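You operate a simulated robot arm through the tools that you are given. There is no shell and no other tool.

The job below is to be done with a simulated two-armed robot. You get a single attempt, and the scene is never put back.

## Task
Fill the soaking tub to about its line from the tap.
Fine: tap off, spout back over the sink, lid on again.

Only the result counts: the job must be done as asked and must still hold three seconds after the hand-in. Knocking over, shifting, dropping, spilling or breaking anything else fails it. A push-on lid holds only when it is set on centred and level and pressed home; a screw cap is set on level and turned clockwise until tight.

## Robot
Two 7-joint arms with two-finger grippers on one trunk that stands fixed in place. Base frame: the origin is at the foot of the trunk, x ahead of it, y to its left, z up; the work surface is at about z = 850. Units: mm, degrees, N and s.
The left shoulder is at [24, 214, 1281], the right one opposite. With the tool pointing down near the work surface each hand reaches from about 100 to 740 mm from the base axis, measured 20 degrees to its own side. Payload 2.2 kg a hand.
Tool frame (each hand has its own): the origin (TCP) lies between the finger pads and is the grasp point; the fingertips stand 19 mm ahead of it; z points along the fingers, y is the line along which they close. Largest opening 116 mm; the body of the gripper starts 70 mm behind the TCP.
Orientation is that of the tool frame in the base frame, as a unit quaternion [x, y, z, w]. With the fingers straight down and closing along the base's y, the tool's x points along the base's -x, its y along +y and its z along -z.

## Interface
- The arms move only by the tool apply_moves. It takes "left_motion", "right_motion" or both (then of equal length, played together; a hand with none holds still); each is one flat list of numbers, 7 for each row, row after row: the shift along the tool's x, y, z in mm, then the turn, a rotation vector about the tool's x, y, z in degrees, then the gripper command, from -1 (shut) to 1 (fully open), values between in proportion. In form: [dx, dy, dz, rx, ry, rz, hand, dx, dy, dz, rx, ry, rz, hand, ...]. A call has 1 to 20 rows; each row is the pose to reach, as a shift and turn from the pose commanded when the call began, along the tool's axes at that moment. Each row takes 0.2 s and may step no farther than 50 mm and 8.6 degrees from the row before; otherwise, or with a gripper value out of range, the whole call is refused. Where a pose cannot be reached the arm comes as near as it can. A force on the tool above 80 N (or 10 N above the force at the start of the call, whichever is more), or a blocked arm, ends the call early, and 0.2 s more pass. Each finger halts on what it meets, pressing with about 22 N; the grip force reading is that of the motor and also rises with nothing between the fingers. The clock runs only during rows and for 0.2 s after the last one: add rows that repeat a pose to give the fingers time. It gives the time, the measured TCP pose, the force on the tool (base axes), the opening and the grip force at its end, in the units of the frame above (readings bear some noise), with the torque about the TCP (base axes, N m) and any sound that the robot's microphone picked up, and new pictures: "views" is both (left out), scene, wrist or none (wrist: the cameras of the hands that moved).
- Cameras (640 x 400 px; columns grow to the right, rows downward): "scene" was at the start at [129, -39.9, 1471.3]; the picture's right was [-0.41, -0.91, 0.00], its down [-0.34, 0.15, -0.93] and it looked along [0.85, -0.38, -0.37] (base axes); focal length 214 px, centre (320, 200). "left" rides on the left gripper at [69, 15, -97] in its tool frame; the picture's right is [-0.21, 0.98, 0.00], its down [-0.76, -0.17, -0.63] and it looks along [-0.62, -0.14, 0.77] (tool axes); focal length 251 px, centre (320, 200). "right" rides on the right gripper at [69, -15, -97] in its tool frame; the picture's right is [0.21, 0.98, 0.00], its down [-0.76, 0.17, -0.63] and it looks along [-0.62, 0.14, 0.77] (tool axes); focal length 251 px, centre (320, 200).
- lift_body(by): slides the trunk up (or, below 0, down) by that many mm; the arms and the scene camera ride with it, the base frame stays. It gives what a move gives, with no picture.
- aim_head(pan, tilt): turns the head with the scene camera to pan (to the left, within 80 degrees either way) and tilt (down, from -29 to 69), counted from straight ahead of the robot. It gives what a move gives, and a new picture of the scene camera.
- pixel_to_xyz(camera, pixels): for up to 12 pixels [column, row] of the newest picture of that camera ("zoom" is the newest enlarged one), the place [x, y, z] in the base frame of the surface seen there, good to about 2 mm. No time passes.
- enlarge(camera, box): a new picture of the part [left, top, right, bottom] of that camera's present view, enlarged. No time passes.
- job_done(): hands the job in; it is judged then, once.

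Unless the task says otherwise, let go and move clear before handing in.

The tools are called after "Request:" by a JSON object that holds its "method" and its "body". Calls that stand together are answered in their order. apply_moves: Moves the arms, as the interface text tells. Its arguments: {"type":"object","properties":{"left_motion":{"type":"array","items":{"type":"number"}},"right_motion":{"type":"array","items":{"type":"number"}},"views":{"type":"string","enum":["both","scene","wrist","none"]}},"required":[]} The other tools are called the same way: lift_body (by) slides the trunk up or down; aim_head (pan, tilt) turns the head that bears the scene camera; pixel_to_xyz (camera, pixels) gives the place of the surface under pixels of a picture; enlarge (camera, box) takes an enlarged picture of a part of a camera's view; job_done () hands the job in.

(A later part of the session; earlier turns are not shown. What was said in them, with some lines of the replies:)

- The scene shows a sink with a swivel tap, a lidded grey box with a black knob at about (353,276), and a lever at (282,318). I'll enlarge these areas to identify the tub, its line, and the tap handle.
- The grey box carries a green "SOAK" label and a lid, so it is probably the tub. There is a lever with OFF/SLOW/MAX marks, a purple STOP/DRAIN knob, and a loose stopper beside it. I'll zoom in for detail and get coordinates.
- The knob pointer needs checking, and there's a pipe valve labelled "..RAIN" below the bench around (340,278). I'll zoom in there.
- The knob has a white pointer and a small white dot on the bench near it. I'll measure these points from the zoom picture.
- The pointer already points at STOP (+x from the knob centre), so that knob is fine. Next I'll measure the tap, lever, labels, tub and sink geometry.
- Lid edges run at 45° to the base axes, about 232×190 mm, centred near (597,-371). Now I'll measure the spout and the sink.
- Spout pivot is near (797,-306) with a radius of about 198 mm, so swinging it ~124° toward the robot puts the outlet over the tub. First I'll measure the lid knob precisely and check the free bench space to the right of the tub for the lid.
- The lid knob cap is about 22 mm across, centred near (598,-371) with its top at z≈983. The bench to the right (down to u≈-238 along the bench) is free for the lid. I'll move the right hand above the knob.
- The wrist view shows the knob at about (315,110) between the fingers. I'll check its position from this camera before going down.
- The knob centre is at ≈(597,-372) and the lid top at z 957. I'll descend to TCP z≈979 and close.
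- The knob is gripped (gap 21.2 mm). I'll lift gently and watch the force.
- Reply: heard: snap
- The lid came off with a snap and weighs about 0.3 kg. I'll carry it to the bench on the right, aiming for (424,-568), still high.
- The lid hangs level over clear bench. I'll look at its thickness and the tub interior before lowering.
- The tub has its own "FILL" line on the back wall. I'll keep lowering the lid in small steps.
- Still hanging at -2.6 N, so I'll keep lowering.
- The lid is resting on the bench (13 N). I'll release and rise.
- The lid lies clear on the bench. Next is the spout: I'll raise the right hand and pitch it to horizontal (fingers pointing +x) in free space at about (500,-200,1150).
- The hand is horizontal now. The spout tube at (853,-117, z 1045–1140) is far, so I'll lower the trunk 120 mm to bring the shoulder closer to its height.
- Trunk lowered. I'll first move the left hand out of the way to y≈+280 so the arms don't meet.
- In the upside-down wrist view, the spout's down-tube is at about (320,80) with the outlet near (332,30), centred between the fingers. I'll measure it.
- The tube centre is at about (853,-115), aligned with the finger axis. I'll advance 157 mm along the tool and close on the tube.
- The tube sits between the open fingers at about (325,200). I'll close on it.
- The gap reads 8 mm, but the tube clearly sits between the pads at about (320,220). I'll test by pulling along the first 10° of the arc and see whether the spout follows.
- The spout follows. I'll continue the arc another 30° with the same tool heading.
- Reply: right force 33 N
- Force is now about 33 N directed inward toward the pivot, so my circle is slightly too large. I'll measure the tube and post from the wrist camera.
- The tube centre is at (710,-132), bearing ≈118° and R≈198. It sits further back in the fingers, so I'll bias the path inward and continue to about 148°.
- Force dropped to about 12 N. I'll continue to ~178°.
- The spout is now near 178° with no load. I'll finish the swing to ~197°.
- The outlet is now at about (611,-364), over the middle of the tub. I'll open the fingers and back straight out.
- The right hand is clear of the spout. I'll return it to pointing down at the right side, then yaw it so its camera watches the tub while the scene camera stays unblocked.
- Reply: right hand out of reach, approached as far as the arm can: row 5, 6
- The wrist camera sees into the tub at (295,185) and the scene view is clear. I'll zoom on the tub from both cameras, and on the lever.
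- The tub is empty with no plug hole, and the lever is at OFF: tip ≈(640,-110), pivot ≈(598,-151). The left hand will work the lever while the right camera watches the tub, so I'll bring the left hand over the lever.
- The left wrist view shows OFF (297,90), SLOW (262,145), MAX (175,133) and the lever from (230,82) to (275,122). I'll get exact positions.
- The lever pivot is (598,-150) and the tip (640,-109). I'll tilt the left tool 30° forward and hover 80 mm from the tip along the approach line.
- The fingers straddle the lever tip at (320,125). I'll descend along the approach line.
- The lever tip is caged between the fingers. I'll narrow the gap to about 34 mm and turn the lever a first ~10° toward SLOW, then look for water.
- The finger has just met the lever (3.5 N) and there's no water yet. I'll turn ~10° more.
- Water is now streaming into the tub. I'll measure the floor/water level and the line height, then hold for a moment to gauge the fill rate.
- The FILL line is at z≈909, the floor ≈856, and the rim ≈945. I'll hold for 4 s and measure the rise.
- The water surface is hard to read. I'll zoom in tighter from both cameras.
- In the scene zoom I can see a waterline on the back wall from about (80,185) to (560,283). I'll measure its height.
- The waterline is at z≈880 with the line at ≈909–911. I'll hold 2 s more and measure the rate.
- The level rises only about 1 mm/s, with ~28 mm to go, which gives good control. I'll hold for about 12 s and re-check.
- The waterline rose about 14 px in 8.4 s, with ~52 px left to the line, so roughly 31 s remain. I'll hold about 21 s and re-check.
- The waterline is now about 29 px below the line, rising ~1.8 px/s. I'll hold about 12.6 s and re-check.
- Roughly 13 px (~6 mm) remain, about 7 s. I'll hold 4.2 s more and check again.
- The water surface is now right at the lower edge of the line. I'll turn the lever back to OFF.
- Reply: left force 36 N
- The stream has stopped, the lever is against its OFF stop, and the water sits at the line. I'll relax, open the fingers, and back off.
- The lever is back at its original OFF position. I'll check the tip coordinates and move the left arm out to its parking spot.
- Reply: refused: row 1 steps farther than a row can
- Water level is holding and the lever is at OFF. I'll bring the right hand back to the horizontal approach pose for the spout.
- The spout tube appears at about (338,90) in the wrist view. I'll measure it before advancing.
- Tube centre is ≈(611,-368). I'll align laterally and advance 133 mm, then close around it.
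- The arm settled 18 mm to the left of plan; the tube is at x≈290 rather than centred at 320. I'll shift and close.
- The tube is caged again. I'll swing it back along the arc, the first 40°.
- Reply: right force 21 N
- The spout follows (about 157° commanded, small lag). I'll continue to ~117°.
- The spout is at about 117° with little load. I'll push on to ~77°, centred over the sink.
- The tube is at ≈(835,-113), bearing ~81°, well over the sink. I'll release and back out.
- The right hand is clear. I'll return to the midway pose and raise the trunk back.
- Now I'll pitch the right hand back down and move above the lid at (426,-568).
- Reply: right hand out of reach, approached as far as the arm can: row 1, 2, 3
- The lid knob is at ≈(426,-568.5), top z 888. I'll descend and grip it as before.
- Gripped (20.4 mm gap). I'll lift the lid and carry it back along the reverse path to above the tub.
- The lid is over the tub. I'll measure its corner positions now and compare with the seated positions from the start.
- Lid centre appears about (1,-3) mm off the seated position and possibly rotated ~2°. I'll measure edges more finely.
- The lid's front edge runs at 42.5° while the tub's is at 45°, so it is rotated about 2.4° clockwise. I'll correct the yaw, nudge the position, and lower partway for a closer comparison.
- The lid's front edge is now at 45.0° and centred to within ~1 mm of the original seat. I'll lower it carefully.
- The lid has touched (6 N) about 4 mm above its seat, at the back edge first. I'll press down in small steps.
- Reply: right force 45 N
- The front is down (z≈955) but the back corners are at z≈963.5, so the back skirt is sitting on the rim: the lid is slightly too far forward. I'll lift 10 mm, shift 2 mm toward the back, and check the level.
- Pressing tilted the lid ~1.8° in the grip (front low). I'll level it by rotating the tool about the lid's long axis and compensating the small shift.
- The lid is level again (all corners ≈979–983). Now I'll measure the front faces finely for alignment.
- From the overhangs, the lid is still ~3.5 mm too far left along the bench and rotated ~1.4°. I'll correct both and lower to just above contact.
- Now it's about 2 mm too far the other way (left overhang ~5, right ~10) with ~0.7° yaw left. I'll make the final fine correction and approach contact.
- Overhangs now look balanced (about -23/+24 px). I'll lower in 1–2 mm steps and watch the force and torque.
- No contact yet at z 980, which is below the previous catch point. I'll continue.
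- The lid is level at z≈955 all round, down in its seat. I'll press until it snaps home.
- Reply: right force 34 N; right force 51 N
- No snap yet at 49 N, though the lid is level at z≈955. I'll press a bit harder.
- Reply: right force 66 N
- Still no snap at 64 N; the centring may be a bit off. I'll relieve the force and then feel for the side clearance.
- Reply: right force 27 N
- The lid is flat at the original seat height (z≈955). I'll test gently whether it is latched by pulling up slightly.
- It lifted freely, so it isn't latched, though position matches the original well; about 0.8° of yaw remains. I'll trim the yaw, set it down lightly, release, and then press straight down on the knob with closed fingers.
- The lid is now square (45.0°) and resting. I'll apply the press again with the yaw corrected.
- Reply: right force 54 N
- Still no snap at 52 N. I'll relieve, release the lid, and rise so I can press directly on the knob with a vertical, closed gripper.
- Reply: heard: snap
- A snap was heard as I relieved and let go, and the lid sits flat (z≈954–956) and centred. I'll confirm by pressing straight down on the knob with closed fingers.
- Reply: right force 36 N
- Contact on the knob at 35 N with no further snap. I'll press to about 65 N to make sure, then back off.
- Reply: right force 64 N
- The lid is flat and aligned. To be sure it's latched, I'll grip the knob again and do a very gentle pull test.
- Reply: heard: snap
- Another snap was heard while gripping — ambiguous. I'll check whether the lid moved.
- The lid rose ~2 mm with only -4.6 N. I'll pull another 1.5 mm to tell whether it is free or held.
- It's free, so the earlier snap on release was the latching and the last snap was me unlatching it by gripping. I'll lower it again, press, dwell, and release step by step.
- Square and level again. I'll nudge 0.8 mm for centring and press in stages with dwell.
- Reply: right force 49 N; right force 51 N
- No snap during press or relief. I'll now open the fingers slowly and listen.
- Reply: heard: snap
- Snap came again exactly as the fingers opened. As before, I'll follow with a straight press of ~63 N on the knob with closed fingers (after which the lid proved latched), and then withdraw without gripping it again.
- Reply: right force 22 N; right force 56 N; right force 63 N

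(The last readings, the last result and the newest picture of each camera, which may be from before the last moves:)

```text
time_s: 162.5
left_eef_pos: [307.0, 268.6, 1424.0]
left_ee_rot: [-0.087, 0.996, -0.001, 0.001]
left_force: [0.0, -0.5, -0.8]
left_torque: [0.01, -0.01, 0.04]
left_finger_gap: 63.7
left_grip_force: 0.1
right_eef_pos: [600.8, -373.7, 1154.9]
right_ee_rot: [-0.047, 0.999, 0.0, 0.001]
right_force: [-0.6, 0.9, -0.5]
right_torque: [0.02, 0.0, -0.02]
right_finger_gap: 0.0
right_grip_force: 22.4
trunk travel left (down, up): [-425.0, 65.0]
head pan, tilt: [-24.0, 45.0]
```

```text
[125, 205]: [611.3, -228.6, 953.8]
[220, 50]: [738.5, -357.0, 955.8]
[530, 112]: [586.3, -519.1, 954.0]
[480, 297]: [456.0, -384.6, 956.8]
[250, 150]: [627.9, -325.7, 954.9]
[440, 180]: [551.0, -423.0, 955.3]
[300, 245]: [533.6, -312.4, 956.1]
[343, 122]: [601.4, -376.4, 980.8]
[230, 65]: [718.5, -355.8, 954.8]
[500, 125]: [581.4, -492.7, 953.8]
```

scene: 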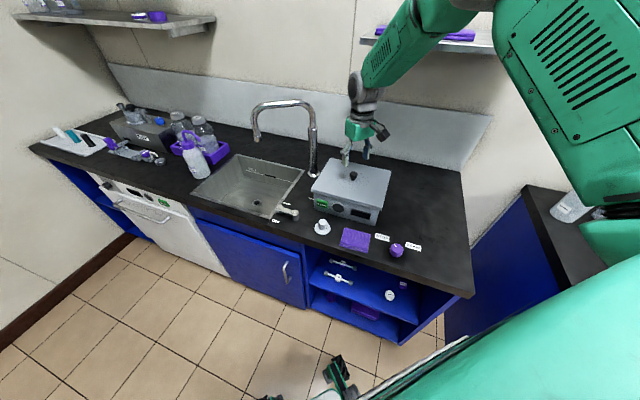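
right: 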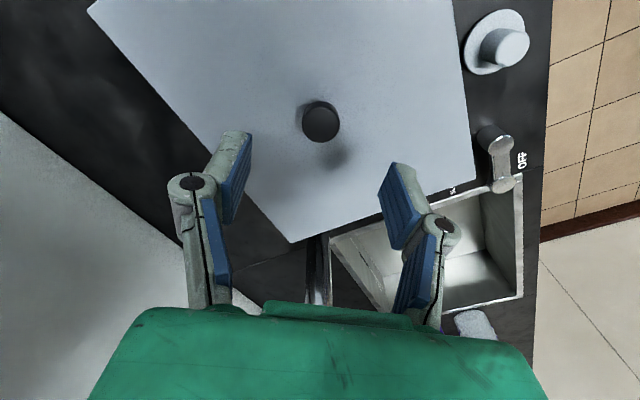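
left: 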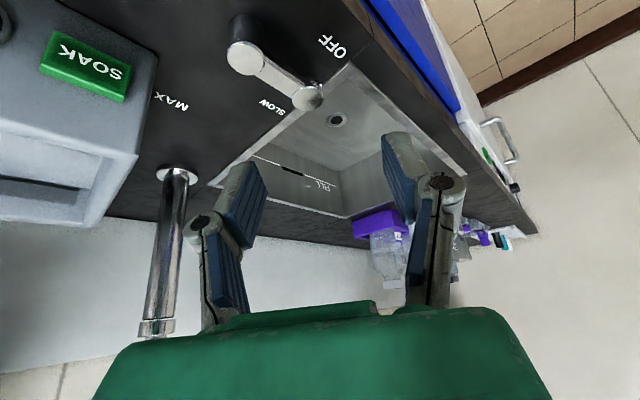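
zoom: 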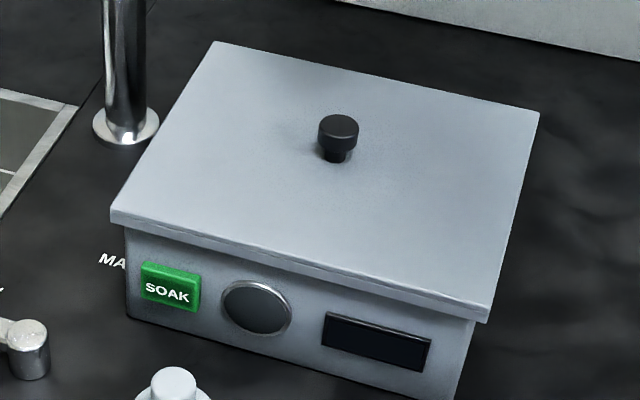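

The lid corners now match the original seated picture (overhang ≈ -32/+26 px vs -31/+25). I'll move the right hand clear and do a final check of lever, spout, knob and surroundings.

Request:
{"method": "apply_moves", "body": {"right_motion": [21, -3.5, -39, 0, 0, 0, -1, 42, -7, -78, 0, 0, 0, -1, 63, -10.5, -117, 0, 0, 0, -1, 84, -14, -156, 0, 0, 0, -1, 105, -17.5, -195, 0, 0, 0, 0, 126, -20, -234, 0, 0, 0, 0, 126, -20, -234, 0, 0, 0, 0]}}

Request:
{"method": "enlarge", "body": {"camera": "scene", "box": [230, 80, 430, 270]}}

Request:
{"method": "enlarge", "body": {"camera": "scene", "box": [255, 185, 335, 240]}}

Request:
{"method": "enlarge", "body": {"camera": "scene", "box": [260, 150, 400, 240]}}

```text
time_s: 164.1
left_eef_pos: [309.1, 268.6, 1423.4]
left_ee_rot: [-0.087, 0.996, -0.001, -0.001]
left_force: [-0.3, -1.2, -0.2]
left_torque: [0.01, 0.02, 0.02]
left_finger_gap: 63.9
left_grip_force: 0.0
right_eef_pos: [475.1, -404.6, 1390.9]
right_ee_rot: [-0.046, 0.999, 0.0, 0.001]
right_force: [0.3, -0.3, -0.7]
right_torque: [-0.04, 0.03, 0.0]
right_finger_gap: 58.1
right_grip_force: 0.0
trunk travel left (down, up): [-425.0, 65.0]
head pan, tilt: [-24.0, 45.0]
```

scene: 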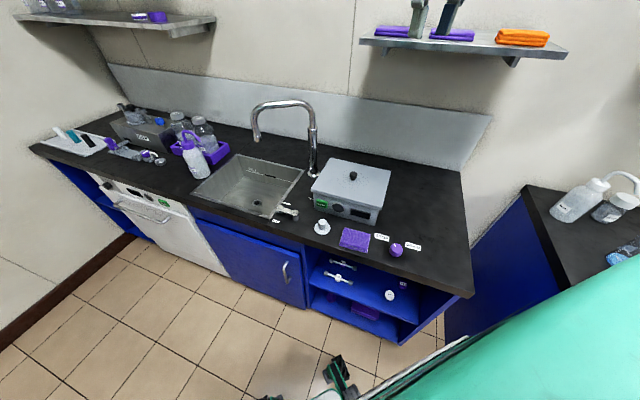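
right: 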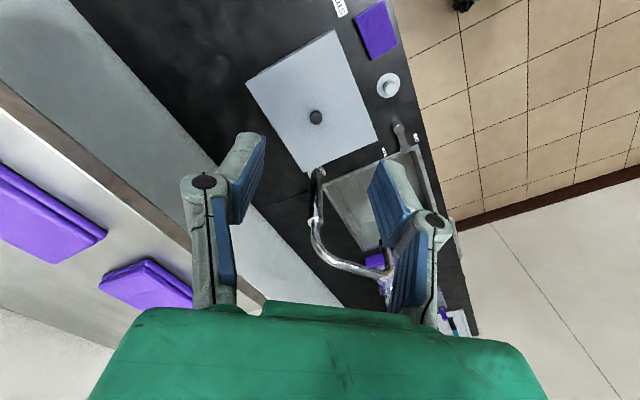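

```text
2.11 times, centred on (330, 175) of scene
```

zoom: 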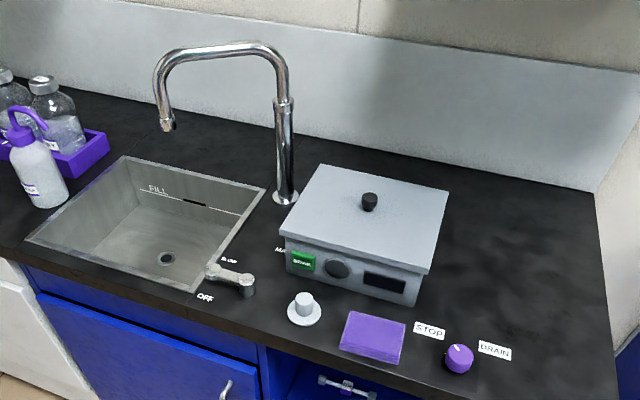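

```text
7.27 times, centred on (295, 212) of scene
```

zoom: 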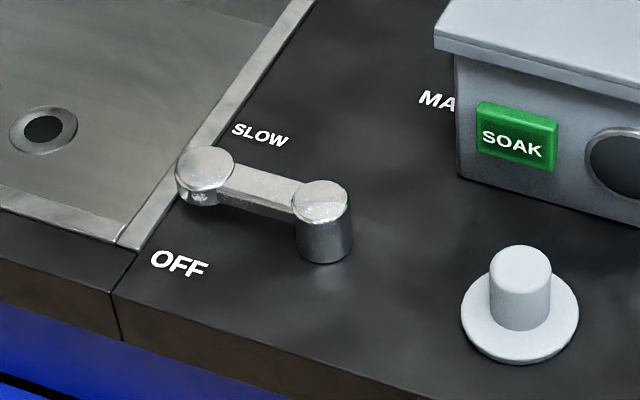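

```text
4.44 times, centred on (330, 195) of scene
```

zoom: 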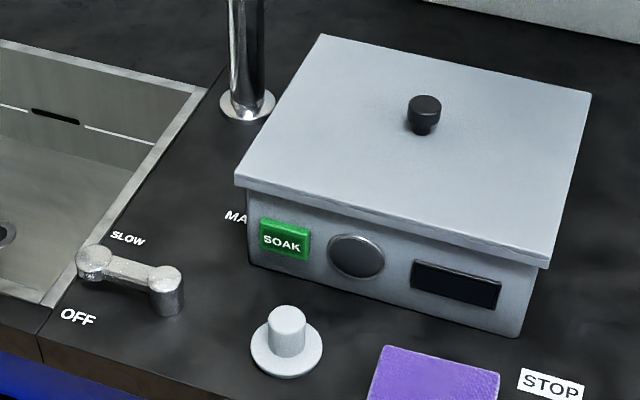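

The final view matches the original: lid corners are at the same pixels relative to the tub, the lever is at OFF, the spout is over the sink with no stream, the STOP knob and other items are untouched, and both hands are clear. I'm handing in.

Request:
{"method": "job_done", "body": {}}

```text
The job is handed in.
```

The soaking tub is filled to about its line. The water stopped at the lower edge of the FILL mark. The job is handed in; I haven't seen the judging result.

- **Tap:** the lever is back against its OFF stop and no water is running.
- **Spout:** it is back over the sink, within a few degrees of where it started. The outlet is well inside the sink edges.
- **Lid:** it is back on the tub, level, square and in its original position. I heard it snap and then pressed it down with about 61 N.
- **Surroundings:** nothing was knocked over, shifted or spilled. The drain knob is still at STOP, and both hands are clear.

**Lid latch:** the lid took several tries. When I gripped it once to test it, it came loose again. I reseated it, heard the same snap and pressed it down again. I didn't grip it a second time, so I haven't tested the final latch by pulling on it.
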